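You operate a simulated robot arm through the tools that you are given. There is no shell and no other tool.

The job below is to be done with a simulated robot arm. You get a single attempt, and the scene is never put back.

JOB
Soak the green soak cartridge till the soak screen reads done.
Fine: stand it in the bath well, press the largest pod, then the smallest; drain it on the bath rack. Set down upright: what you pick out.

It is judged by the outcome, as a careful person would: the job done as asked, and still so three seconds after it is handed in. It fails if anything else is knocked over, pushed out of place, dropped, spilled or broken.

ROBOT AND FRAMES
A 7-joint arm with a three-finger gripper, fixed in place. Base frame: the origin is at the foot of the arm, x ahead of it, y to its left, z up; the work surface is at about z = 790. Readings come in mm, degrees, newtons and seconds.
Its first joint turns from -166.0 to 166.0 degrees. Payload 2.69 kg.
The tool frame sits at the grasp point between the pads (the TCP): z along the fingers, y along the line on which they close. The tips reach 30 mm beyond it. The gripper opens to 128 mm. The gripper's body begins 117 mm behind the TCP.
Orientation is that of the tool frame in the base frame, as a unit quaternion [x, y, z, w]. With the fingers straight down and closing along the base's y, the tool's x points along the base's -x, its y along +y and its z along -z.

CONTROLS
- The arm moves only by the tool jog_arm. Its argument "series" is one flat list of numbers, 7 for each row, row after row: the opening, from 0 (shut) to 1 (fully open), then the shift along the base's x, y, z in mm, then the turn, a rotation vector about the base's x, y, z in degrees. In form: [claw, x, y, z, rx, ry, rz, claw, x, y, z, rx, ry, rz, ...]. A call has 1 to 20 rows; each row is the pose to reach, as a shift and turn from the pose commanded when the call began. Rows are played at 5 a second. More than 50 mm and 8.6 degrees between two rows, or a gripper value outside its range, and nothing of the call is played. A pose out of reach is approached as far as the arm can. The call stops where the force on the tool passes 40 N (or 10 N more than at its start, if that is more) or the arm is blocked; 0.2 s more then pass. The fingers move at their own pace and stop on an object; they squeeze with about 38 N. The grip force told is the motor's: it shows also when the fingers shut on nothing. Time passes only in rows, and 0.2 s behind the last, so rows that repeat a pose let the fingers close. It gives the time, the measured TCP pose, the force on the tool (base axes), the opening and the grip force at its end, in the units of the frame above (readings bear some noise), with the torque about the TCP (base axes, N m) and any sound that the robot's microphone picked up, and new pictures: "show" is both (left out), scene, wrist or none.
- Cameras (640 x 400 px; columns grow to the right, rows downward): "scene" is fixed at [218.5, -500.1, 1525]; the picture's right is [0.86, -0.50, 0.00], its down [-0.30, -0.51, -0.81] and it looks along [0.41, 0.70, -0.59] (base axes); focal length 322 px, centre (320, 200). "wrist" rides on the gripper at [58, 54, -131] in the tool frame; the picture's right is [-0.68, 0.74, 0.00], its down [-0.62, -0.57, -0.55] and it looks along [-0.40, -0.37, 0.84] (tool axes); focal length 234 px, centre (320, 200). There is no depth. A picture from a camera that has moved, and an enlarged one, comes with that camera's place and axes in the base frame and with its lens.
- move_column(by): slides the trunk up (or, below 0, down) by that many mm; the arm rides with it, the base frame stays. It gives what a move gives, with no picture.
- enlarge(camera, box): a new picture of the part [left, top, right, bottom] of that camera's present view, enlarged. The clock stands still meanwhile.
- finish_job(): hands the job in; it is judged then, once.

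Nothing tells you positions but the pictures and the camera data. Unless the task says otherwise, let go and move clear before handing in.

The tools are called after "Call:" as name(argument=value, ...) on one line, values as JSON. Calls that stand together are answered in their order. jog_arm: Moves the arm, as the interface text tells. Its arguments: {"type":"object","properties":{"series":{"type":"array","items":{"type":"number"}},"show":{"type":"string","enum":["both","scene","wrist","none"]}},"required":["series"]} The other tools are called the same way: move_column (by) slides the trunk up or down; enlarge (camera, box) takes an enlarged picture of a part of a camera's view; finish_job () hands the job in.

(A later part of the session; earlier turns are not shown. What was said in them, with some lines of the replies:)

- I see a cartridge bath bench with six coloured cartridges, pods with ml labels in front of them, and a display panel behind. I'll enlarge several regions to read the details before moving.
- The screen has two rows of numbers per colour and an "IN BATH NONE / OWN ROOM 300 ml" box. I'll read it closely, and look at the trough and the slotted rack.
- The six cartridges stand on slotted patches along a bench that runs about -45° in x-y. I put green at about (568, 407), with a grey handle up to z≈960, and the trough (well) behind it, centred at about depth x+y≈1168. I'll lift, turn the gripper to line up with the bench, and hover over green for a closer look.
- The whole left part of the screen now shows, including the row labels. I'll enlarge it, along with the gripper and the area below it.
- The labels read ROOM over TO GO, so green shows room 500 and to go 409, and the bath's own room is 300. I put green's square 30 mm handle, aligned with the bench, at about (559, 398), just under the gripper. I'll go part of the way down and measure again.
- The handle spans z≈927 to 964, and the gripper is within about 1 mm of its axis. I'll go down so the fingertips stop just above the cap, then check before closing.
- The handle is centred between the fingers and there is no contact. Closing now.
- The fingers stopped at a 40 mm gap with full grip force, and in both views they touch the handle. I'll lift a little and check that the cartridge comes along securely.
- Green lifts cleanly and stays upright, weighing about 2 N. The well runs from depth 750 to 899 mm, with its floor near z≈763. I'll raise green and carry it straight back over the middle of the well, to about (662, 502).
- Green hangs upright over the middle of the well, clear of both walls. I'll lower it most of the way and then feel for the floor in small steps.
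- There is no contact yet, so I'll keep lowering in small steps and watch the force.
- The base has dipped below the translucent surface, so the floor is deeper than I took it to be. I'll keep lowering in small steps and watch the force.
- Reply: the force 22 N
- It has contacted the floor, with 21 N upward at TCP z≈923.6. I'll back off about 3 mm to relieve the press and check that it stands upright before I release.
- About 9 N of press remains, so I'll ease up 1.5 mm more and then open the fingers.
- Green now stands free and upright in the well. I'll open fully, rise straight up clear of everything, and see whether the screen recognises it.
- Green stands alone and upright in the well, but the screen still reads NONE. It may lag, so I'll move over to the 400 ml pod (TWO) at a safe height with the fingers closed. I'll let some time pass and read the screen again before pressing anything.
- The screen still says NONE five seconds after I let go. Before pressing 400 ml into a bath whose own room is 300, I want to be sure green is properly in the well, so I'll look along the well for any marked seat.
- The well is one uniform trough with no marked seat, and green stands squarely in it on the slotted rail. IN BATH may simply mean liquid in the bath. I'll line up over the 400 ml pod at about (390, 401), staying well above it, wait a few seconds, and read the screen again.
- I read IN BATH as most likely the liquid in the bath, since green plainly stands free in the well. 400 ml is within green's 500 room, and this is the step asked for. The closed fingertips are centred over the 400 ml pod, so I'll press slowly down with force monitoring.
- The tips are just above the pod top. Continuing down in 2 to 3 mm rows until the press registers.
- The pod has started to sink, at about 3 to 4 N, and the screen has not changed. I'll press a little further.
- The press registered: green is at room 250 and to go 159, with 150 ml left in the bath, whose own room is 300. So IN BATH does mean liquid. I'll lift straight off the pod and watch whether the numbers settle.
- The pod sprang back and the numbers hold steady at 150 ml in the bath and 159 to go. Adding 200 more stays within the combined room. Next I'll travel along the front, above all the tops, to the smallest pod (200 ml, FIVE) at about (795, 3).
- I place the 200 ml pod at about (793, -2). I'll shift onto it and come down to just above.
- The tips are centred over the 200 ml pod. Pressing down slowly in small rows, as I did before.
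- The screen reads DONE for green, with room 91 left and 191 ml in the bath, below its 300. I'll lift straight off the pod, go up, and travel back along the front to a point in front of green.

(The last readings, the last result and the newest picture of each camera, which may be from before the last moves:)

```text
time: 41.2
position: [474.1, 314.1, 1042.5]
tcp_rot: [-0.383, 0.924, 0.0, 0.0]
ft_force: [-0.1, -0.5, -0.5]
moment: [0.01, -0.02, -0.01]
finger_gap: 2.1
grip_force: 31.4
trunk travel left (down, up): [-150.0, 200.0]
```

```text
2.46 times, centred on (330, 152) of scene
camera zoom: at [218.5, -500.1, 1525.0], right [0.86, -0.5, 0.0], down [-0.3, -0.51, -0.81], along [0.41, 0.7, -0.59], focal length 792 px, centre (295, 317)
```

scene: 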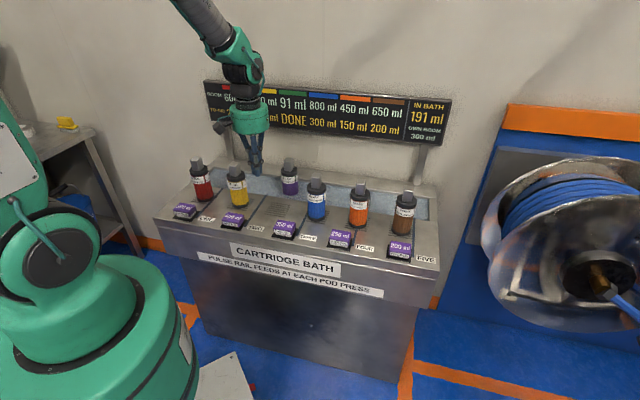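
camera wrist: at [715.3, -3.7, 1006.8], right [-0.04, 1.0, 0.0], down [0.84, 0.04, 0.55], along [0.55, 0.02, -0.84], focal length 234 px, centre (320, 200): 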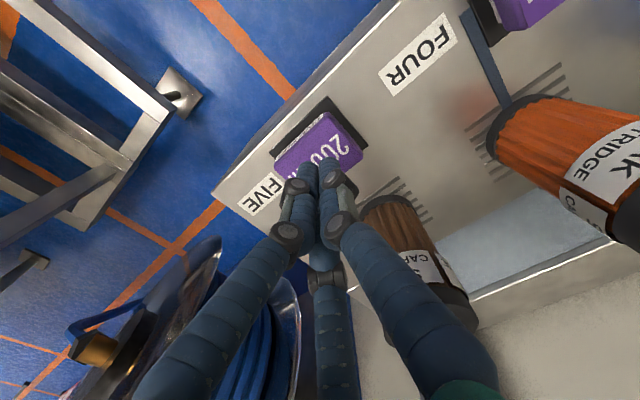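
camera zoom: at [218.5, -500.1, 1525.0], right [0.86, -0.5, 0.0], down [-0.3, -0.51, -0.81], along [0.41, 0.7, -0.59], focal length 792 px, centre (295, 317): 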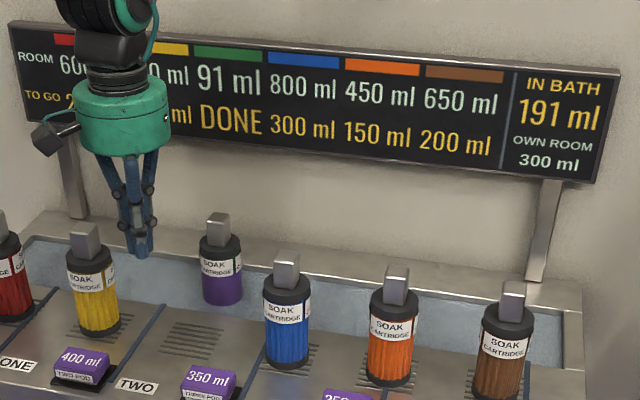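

DONE still shows and everything is standing. I'll open the fingers part way and move over green in the well, then check alignment from above.

Call:
jog_arm(series=[0.2, 14, 14, 0, 0, 0, 0, 0.4, 40, 40, 0, 0, 0, 0, 0.6, 66, 66, 0, 0, 0, 0, 0.7, 92, 92, 0, 0, 0, 0, 0.7, 118, 118, 0, 0, 0, 0, 0.7, 144, 144, 0, 0, 0, 0, 0.7, 168, 168, 0, 0, 0, 0, 0.7, 182, 182, 0, 0, 0, 0, 0.7, 187.6, 187, -10, 0, 0, 0, 0.7, 187.6, 187, -35, 0, 0, 0, 0.7, 187.6, 187, -45, 0, 0, 0, 0.7, 187.6, 187, -45, 0, 0, 0])

Call:
enlarge(camera="wrist", box=[220, 60, 440, 220])

```text
time: 43.8
position: [661.5, 500.2, 998.2]
tcp_rot: [-0.382, 0.924, -0.001, 0.0]
ft_force: [-0.9, 1.2, -0.2]
moment: [-0.02, 0.05, -0.05]
finger_gap: 89.9
grip_force: 0.0
trunk travel left (down, up): [-150.0, 200.0]
camera wrist: at [584.0, 498.4, 1128.2], right [-0.04, 1.0, 0.0], down [0.84, 0.04, 0.55], along [0.55, 0.02, -0.84], focal length 234 px, centre (320, 200)
```

scene: 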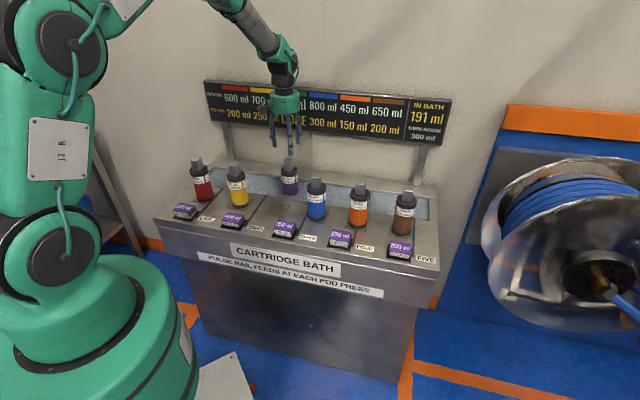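
wrist: 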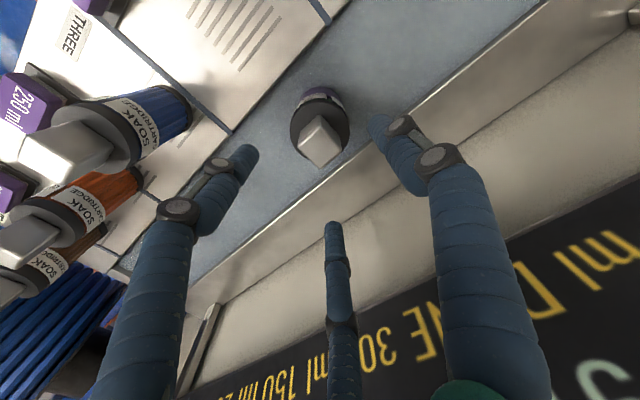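

```text
2.50 times, centred on (330, 140) of wrist
camera zoom: at [584.0, 498.4, 1128.2], right [-0.04, 1.0, 0.0], down [0.84, 0.04, 0.55], along [0.55, 0.02, -0.84], focal length 585 px, centre (295, 350)
```

zoom: 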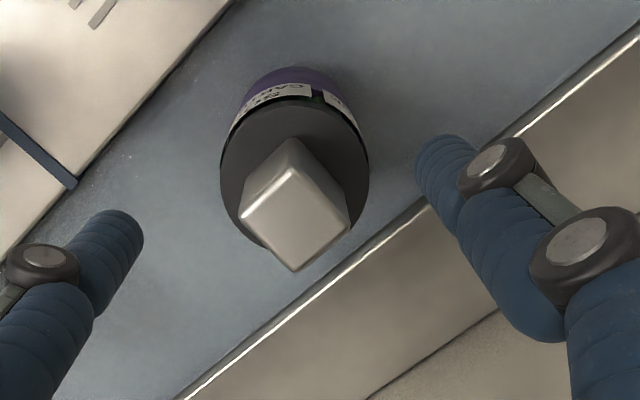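

The handle is within about 3 mm of the gripper axis and still square to it. I'll correct by that little and lower around the handle to the same grip height.

Call:
jog_arm(series=[0.7, -2, -1, -15, 0, 0, 0, 0.65, -2, -1, -35, 0, 0, 0, 0.6, -2, -1, -55, 0, 0, 0, 0.6, -2, -1, -68, 0, 0, 0, 0.6, -2, -1, -73, 0, 0, 0, 0.6, -2, -1, -73, 0, 0, 0])

Call:
enlarge(camera="wrist", box=[220, 60, 440, 240])

Call:
enlarge(camera="scene", box=[240, 120, 340, 210])

```text
time: 45.2
position: [661.1, 499.8, 922.5]
tcp_rot: [-0.383, 0.924, 0.0, 0.0]
ft_force: [-0.4, 0.4, 0.6]
moment: [0.02, 0.03, -0.02]
finger_gap: 76.7
grip_force: 0.1
trunk travel left (down, up): [-150.0, 200.0]
camera wrist: at [580.5, 497.1, 1054.3], right [-0.04, 1.0, 0.0], down [0.84, 0.04, 0.55], along [0.55, 0.02, -0.84], focal length 234 px, centre (320, 200)
```

scene: 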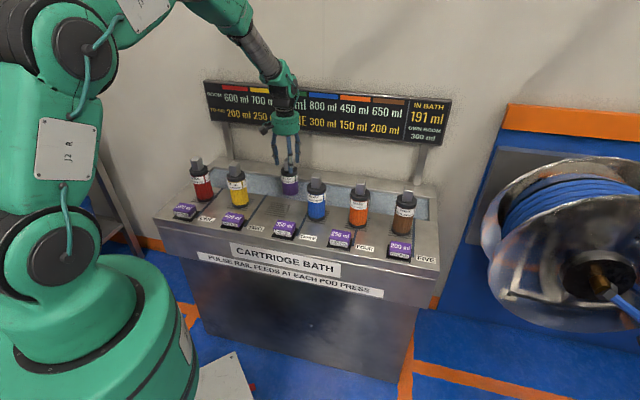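
wrist: 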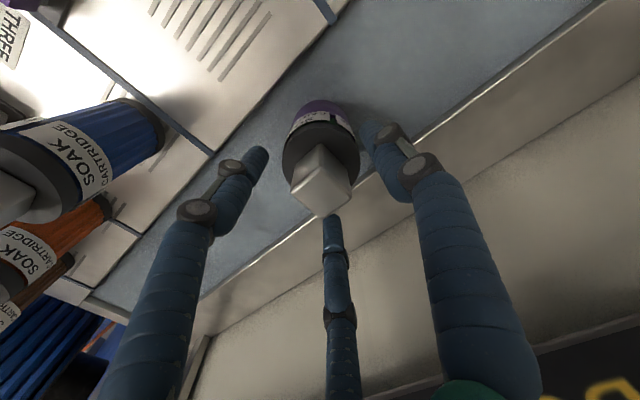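

```text
2.22 times, centred on (330, 150) of wrist
camera zoom: at [580.5, 497.1, 1054.3], right [-0.04, 1.0, 0.0], down [0.84, 0.04, 0.55], along [0.55, 0.02, -0.84], focal length 520 px, centre (298, 311)
```

zoom: 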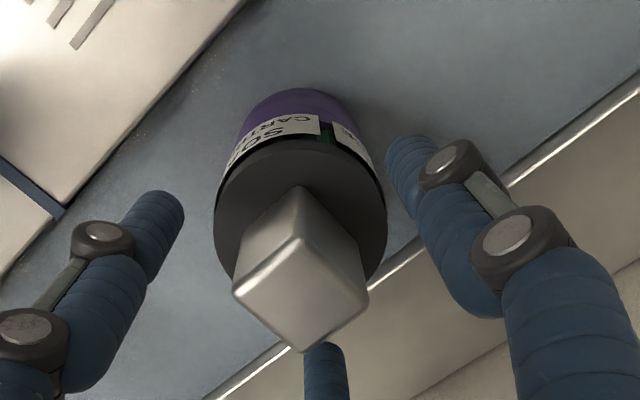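

```text
4.44 times, centred on (290, 165) of scene
camera zoom: at [218.5, -500.1, 1525.0], right [0.86, -0.5, 0.0], down [-0.3, -0.51, -0.81], along [0.41, 0.7, -0.59], focal length 1430 px, centre (453, 356)
```

zoom: 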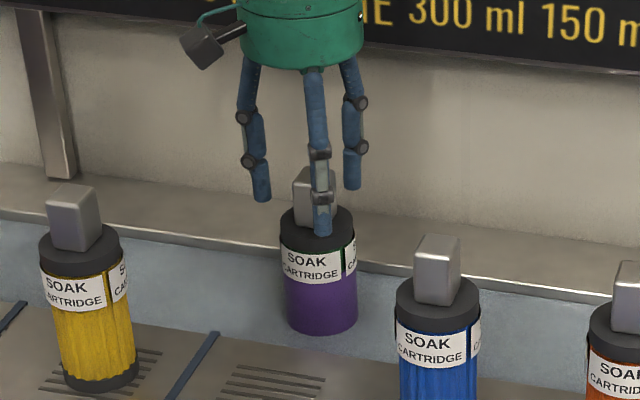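

The fingers straddle the handle with no contact. Closing.

Call:
jog_arm(series=[0.45, 1, 0.5, 0, 0, 0, 0, 0.3, 1, 0.5, 0, 0, 0, 0, 0.15, 1, 0.5, 0, 0, 0, 0, 0, 1, 0.5, 0, 0, 0, 0, 0, 1, 0.5, 0, 0, 0, 0, 0, 1, 0.5, 0, 0, 0, 0])

Call:
enlarge(camera="wrist", box=[220, 60, 440, 240])

```text
time: 46.6
position: [660.9, 499.9, 923.7]
tcp_rot: [-0.383, 0.924, 0.0, 0.0]
ft_force: [0.6, 0.7, -0.5]
moment: [0.07, -0.02, -0.02]
finger_gap: 40.0
grip_force: 37.7
trunk travel left (down, up): [-150.0, 200.0]
camera wrist: at [581.6, 497.4, 1054.4], right [-0.04, 1.0, 0.0], down [0.84, 0.04, 0.55], along [0.55, 0.02, -0.84], focal length 234 px, centre (320, 200)
```

scene: 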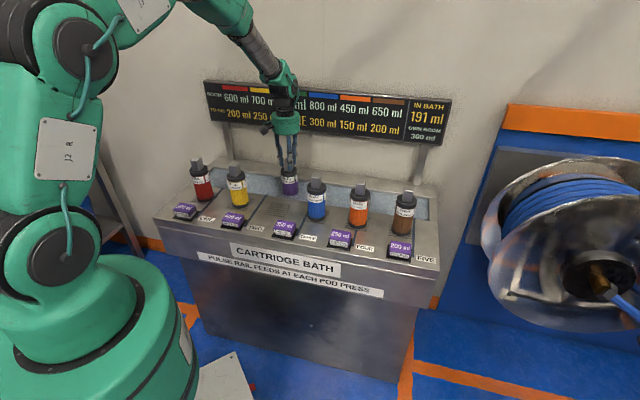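
wrist: 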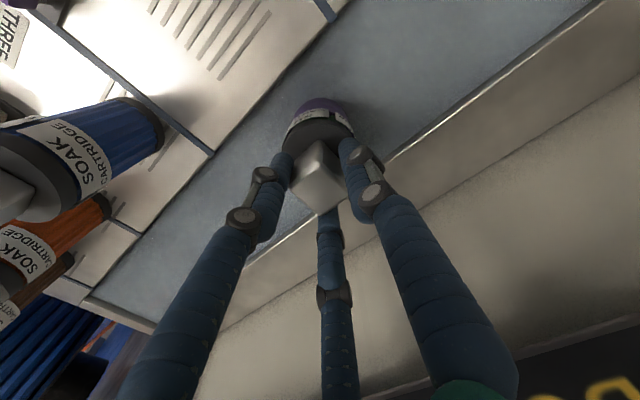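

```text
2.22 times, centred on (330, 150) of wrist
camera zoom: at [581.6, 497.4, 1054.4], right [-0.04, 1.0, 0.0], down [0.84, 0.04, 0.55], along [0.55, 0.02, -0.84], focal length 520 px, centre (298, 311)
```

zoom: 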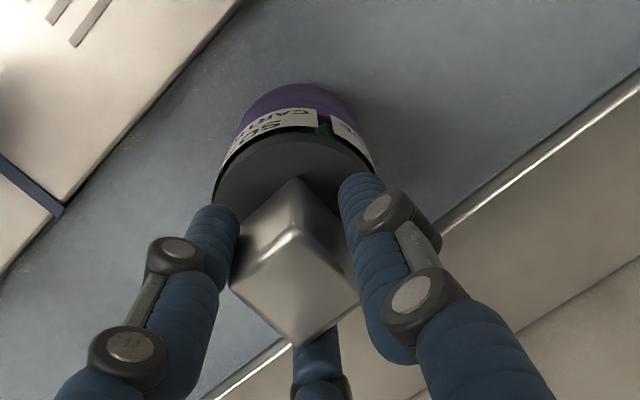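

The grip is firm again at 40 mm. I'll lift slowly straight up out of the well and pause above it so any drips fall back into the bath.

Call:
jog_arm(series=[0, 0, 0, 6, 0, 0, 0, 0, 0, 0, 15, 0, 0, 0, 0, 0, 0, 27, 0, 0, 0, 0, 0, 0, 40, 0, 0, 0, 0, 0, 0, 55, 0, 0, 0, 0, 0, 0, 70, 0, 0, 0, 0, 0, 0, 85, 0, 0, 0, 0, 0, 0, 85, 0, 0, 0, 0, 0, 0, 85, 0, 0, 0, 0, 0, 0, 85, 0, 0, 0, 0, 0, 0, 85, 0, 0, 0, 0, 0, 0, 85, 0, 0, 0])

Call:
enlarge(camera="scene", box=[200, 75, 460, 230])

Call:
enlarge(camera="scene", box=[240, 120, 340, 210])

```text
time: 49.2
position: [660.3, 500.7, 1008.8]
tcp_rot: [-0.382, 0.924, 0.0, -0.001]
ft_force: [-0.5, -1.1, -2.4]
moment: [0.05, 0.01, 0.02]
finger_gap: 40.3
grip_force: 37.8
trunk travel left (down, up): [-150.0, 200.0]
camera wrist: at [581.3, 498.7, 1139.4], right [-0.04, 1.0, 0.0], down [0.84, 0.04, 0.55], along [0.55, 0.02, -0.84], focal length 234 px, centre (320, 200)
```

scene: 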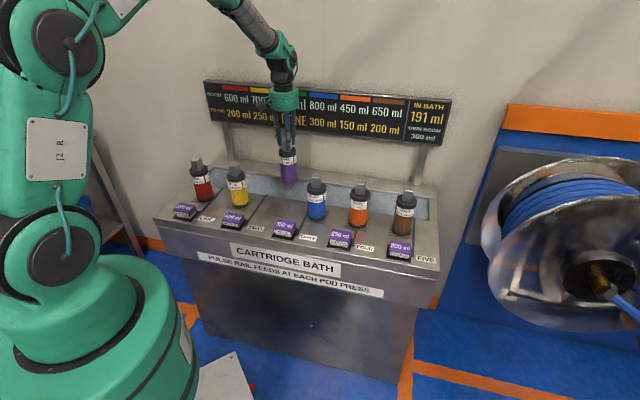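
wrist: 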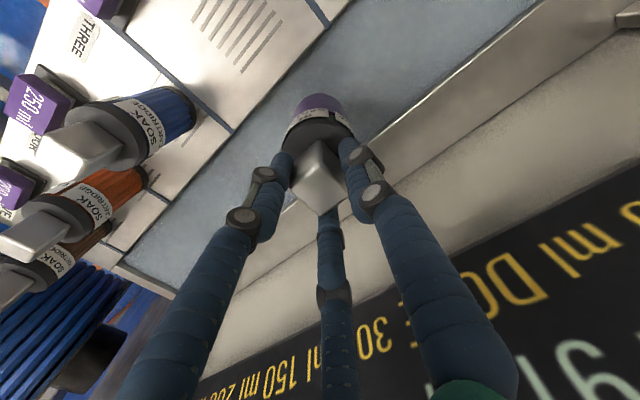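

```text
2.46 times, centred on (330, 152) of scene
camera zoom: at [218.5, -500.1, 1525.0], right [0.86, -0.5, 0.0], down [-0.3, -0.51, -0.81], along [0.41, 0.7, -0.59], focal length 792 px, centre (295, 317)
```

zoom: 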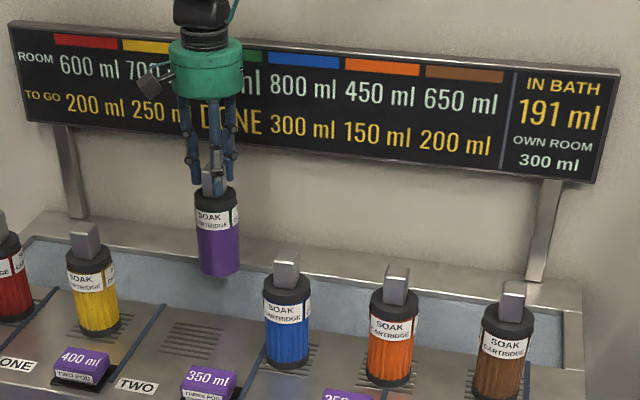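

```text
4.44 times, centred on (290, 165) of scene
camera zoom: at [218.5, -500.1, 1525.0], right [0.86, -0.5, 0.0], down [-0.3, -0.51, -0.81], along [0.41, 0.7, -0.59], focal length 1430 px, centre (453, 356)
```

zoom: 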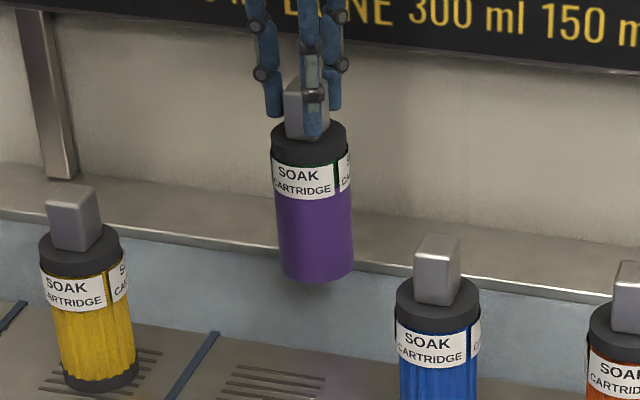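

Green came out upright and the screen still says DONE. I'll carry it forward over its empty slotted rack spot.

Call:
jog_arm(series=[0, -8, -8, 0, 0, 0, 0, 0, -22, -22, 0, 0, 0, 0, 0, -37, -37, 0, 0, 0, 0, 0, -52, -52, 0, 0, 0, 0, 0, -67, -67, 0, 0, 0, 0, 0, -82, -82, 0, 0, 0, 0, 0, -95, -95, 0, 0, 0, 0, 0, -102.5, -103, 0, 0, 0, 0, 0, -102.5, -103, -10, 0, 0, 0, 0, -102.5, -103, -22, 0, 0, 0, 0, -102.5, -103, -30, 0, 0, 0, 0, -102.5, -103, -30, 0, 0, 0])

Call:
enlarge(camera="scene", box=[230, 120, 340, 220])

Call:
enlarge(camera="wrist", box=[220, 40, 440, 220])

```text
time: 51.8
position: [557.5, 397.7, 978.3]
tcp_rot: [-0.383, 0.924, 0.0, -0.001]
ft_force: [0.1, 1.1, -2.9]
moment: [0.02, -0.02, -0.04]
finger_gap: 40.0
grip_force: 38.3
trunk travel left (down, up): [-150.0, 200.0]
camera wrist: at [478.5, 395.1, 1109.8], right [-0.04, 1.0, 0.0], down [0.84, 0.04, 0.55], along [0.55, 0.02, -0.84], focal length 234 px, centre (320, 200)
```

scene: 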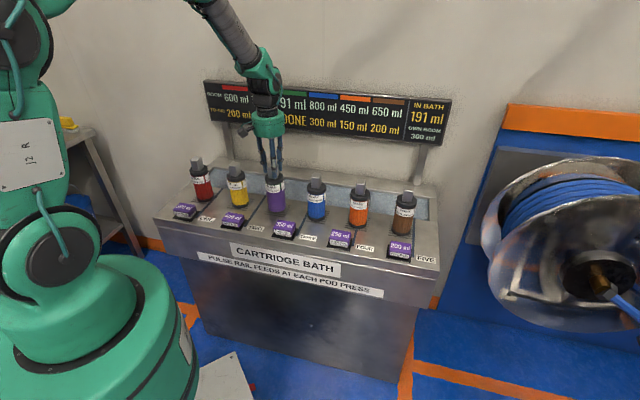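
wrist: 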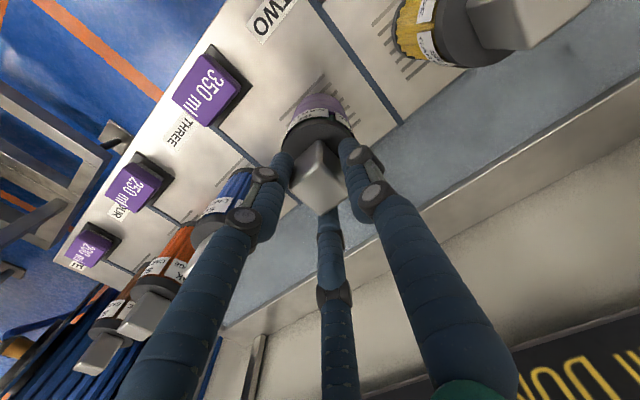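

```text
4.00 times, centred on (285, 170) of scene
camera zoom: at [218.5, -500.1, 1525.0], right [0.86, -0.5, 0.0], down [-0.3, -0.51, -0.81], along [0.41, 0.7, -0.59], focal length 1287 px, centre (460, 320)
```

zoom: 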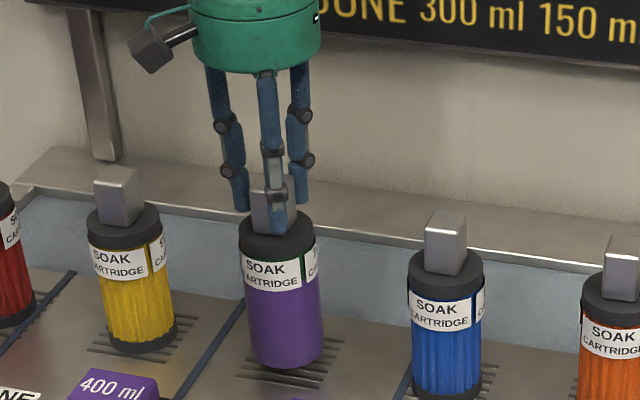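

```text
2.22 times, centred on (330, 130) of wrist
camera zoom: at [478.5, 395.1, 1109.8], right [-0.04, 1.0, 0.0], down [0.84, 0.04, 0.55], along [0.55, 0.02, -0.84], focal length 520 px, centre (298, 356)
```

zoom: 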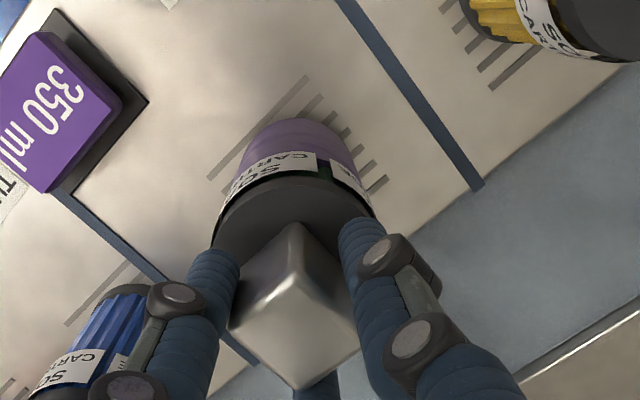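

Green is right above its slots and upright. Lowering the last bit gently and watching the force.

Call:
jog_arm(series=[0, 0, 0, -5, 0, 0, 0, 0, 0, 0, -9, 0, 0, 0, 0, 0, 0, -12, 0, 0, 0, 0, 0, 0, -13, 0, 0, 0, 0, 0, 0, -13, 0, 0, 0], show="none")

```text
time: 53.0
position: [557.4, 397.6, 965.1]
tcp_rot: [-0.383, 0.924, 0.0, 0.0]
ft_force: [-0.5, -0.2, -2.6]
moment: [0.0, -0.04, 0.0]
finger_gap: 40.0
grip_force: 37.9
trunk travel left (down, up): [-150.0, 200.0]
```

Call:
jog_arm(series=[0, 0, 0, -1, 0, 0, 0, 0, 0, 0, -2, 0, 0, 0, 0, 0, 0, -2, 0, 0, 0], show="none")

```text
time: 53.8
position: [557.4, 396.7, 963.3]
tcp_rot: [-0.383, 0.924, 0.0, 0.001]
ft_force: [-0.1, -0.2, -1.3]
moment: [-0.03, 0.07, 0.02]
finger_gap: 40.1
grip_force: 38.1
trunk travel left (down, up): [-150.0, 200.0]
```

Call:
jog_arm(series=[0, 0, 0, -0.7, 0, 0, 0, 0, 0, 0, -1.2, 0, 0, 0, 0, 0, 0, -1.2, 0, 0, 0], show="scene")

Call:
enlarge(camera="scene", box=[230, 120, 340, 220])

```text
time: 54.6
position: [557.9, 397.4, 962.5]
tcp_rot: [-0.382, 0.924, 0.0, 0.001]
ft_force: [-2.0, -1.0, 8.6]
moment: [0.15, 0.49, 0.02]
finger_gap: 40.3
grip_force: 37.6
trunk travel left (down, up): [-150.0, 200.0]
```

scene: 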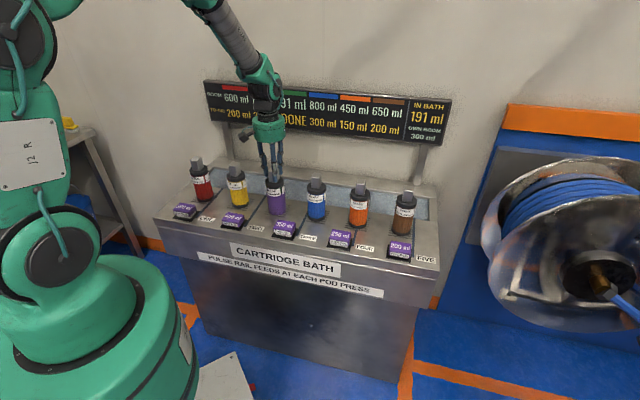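

```text
4.00 times, centred on (285, 170) of scene
camera zoom: at [218.5, -500.1, 1525.0], right [0.86, -0.5, 0.0], down [-0.3, -0.51, -0.81], along [0.41, 0.7, -0.59], focal length 1287 px, centre (460, 320)
```

zoom: 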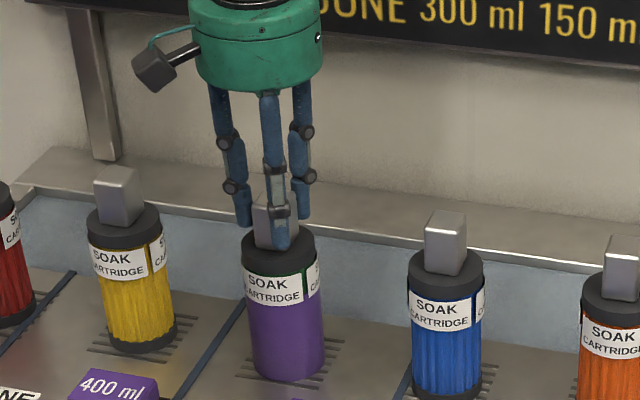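

Contact: the base is seated on the rack with about 9 N. I'll ease up 0.8 mm to take off the press, then open the fingers gently.

Call:
jog_arm(series=[0, 0, 0, 0.8, 0, 0, 0, 0, 0, 0, 0.8, 0, 0, 0, 0.33, 0, 0, 0.8, 0, 0, 0, 0.4, 0, 0, 0.8, 0, 0, 0, 0.5, 0, 0, 0.8, 0, 0, 0, 0.6, 0, 0, 0.8, 0, 0, 0, 0.6, 0, 0, 0.8, 0, 0, 0])

Call:
enlarge(camera="scene", box=[230, 120, 340, 220])

Call:
enlarge(camera="wrist", box=[220, 40, 440, 240])

```text
time: 56.2
position: [558.4, 397.7, 963.5]
tcp_rot: [-0.383, 0.924, 0.001, 0.0]
ft_force: [1.5, -0.1, 0.0]
moment: [0.0, 0.03, -0.01]
finger_gap: 77.0
grip_force: 0.1
trunk travel left (down, up): [-150.0, 200.0]
camera wrist: at [479.0, 395.1, 1094.2], right [-0.04, 1.0, 0.0], down [0.84, 0.04, 0.55], along [0.55, 0.02, -0.84], focal length 234 px, centre (320, 200)
```

scene: 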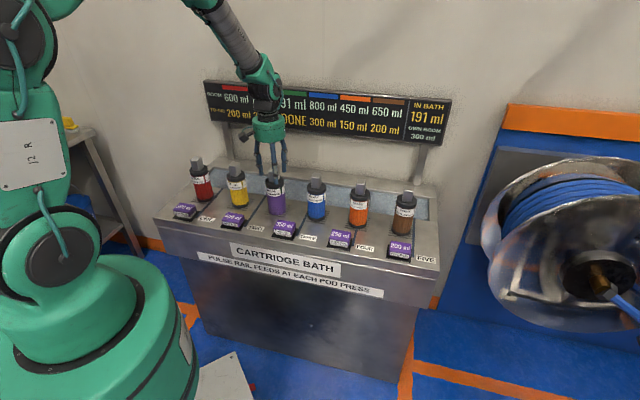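
wrist: 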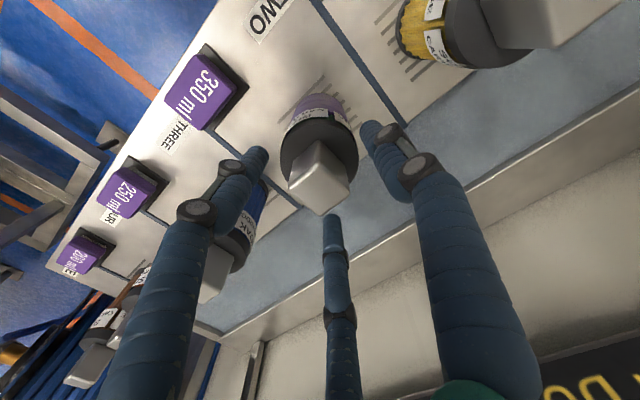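

```text
4.00 times, centred on (285, 170) of scene
camera zoom: at [218.5, -500.1, 1525.0], right [0.86, -0.5, 0.0], down [-0.3, -0.51, -0.81], along [0.41, 0.7, -0.59], focal length 1287 px, centre (460, 320)
```

zoom: 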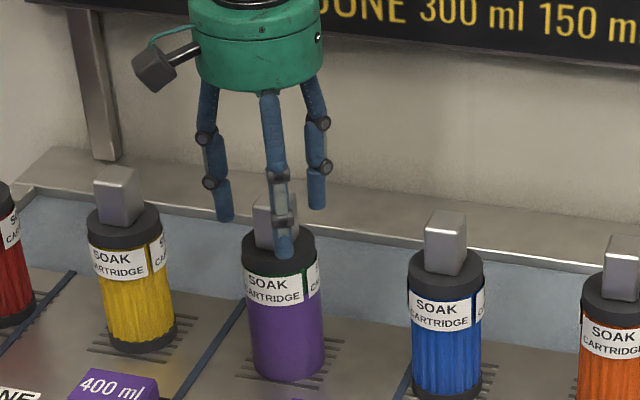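

```text
2.00 times, centred on (330, 140) of wrist
camera zoom: at [479.0, 395.1, 1094.2], right [-0.04, 1.0, 0.0], down [0.84, 0.04, 0.55], along [0.55, 0.02, -0.84], focal length 468 px, centre (300, 320)
```

zoom: 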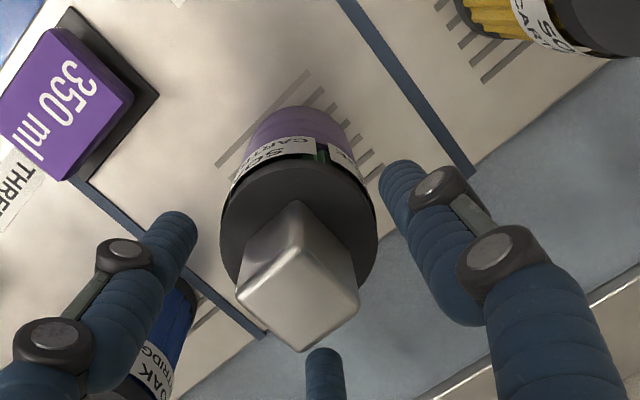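

Green stands free and upright on its rack slots. I'll rise straight up, draw back clear of the bench, and check the final state.

Call:
jog_arm(series=[0.6, 0, 0, 10, 0, 0, 0, 0.6, 0, 0, 30, 0, 0, 0, 0.6, 0, 0, 60, 0, 0, 0, 0.6, 0, 0, 95, 0, 0, 0, 0.6, 0, 0, 130, 0, 0, 0, 0.6, -20, -20, 145, 0, 0, 0, 0.6, -50, -50, 150, 0, 0, 0, 0.6, -80, -80, 150, 0, 0, 0, 0.6, -110, -110, 150, 0, 0, 0, 0.6, -140, -140, 150, 0, 0, 0, 0.6, -150, -150, 150, 0, 0, 0, 0.6, -150, -150, 150, 0, 0, 0, 0.6, -150, -150, 150, 0, 0, 0, 0.6, -150, -150, 150, 0, 0, 0])

Call:
enlarge(camera="scene", box=[200, 75, 460, 230])

Call:
enlarge(camera="scene", box=[150, 140, 450, 320])

```text
time: 59.2
position: [407.5, 247.7, 1113.3]
tcp_rot: [-0.383, 0.924, 0.001, 0.001]
ft_force: [-0.3, -0.3, 0.4]
moment: [0.0, 0.02, 0.01]
finger_gap: 76.8
grip_force: 0.1
trunk travel left (down, up): [-150.0, 200.0]
camera wrist: at [328.6, 245.6, 1244.2], right [-0.04, 1.0, 0.0], down [0.84, 0.04, 0.55], along [0.55, 0.02, -0.84], focal length 234 px, centre (320, 200)
```

scene: 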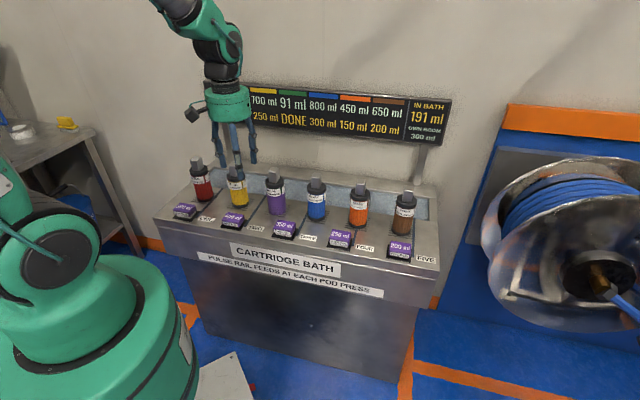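
wrist: 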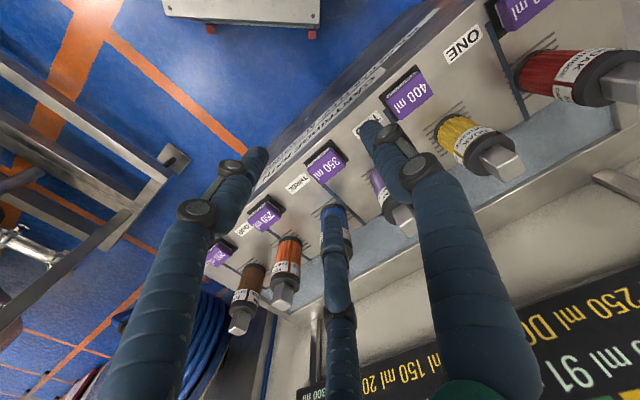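

```text
2.46 times, centred on (330, 152) of scene
camera zoom: at [218.5, -500.1, 1525.0], right [0.86, -0.5, 0.0], down [-0.3, -0.51, -0.81], along [0.41, 0.7, -0.59], focal length 792 px, centre (295, 317)
```

zoom: 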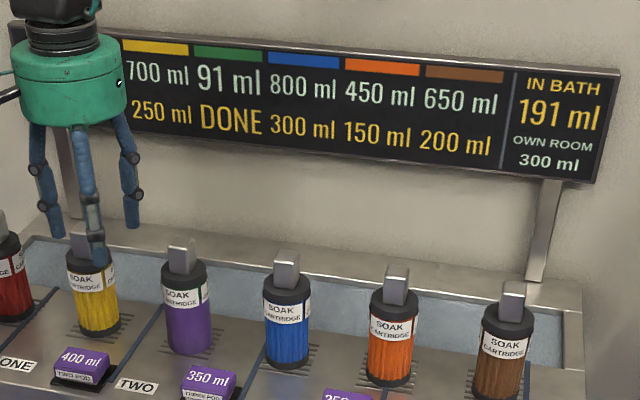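

```text
2.13 times, centred on (300, 230) of scene
camera zoom: at [218.5, -500.1, 1525.0], right [0.86, -0.5, 0.0], down [-0.3, -0.51, -0.81], along [0.41, 0.7, -0.59], focal length 687 px, centre (363, 136)
```

zoom: 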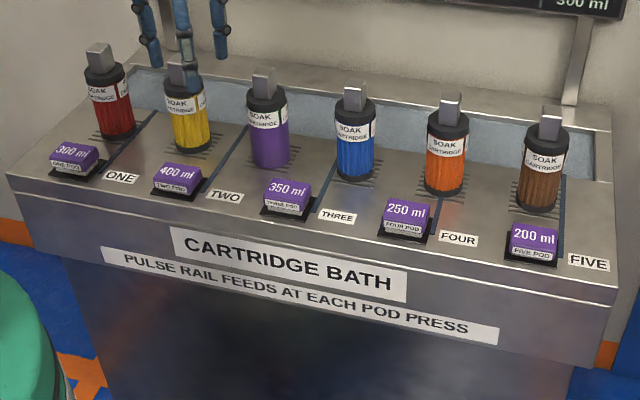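

Green's column reads DONE, and it stands upright on its rack spot. All the other cartridges and pods are in place, nothing has spilled (191 of 300 ml in the bath), and the arm is clear. I'm handing in the job.

Call:
finish_job()

```text
The job is handed in.
```

The green cartridge is soaked: its column on the soak screen reads DONE, and it is back upright on its own rack spot to drain. I handed the job in with the gripper open and the arm drawn back from the bench.

| After | Green to go | In bath |
|---|---|---|
| Standing in the well | 409 ml | none |
| Largest pod (400 ml) pressed | 159 ml | 150 ml |
| Smallest pod (200 ml) pressed | DONE | 191 ml |

The bath's own room is 300 ml, so it did not overflow. In the last pictures the other five cartridges and all the pods were in place, and I saw no spill. Green's body now looks purple from the soak.
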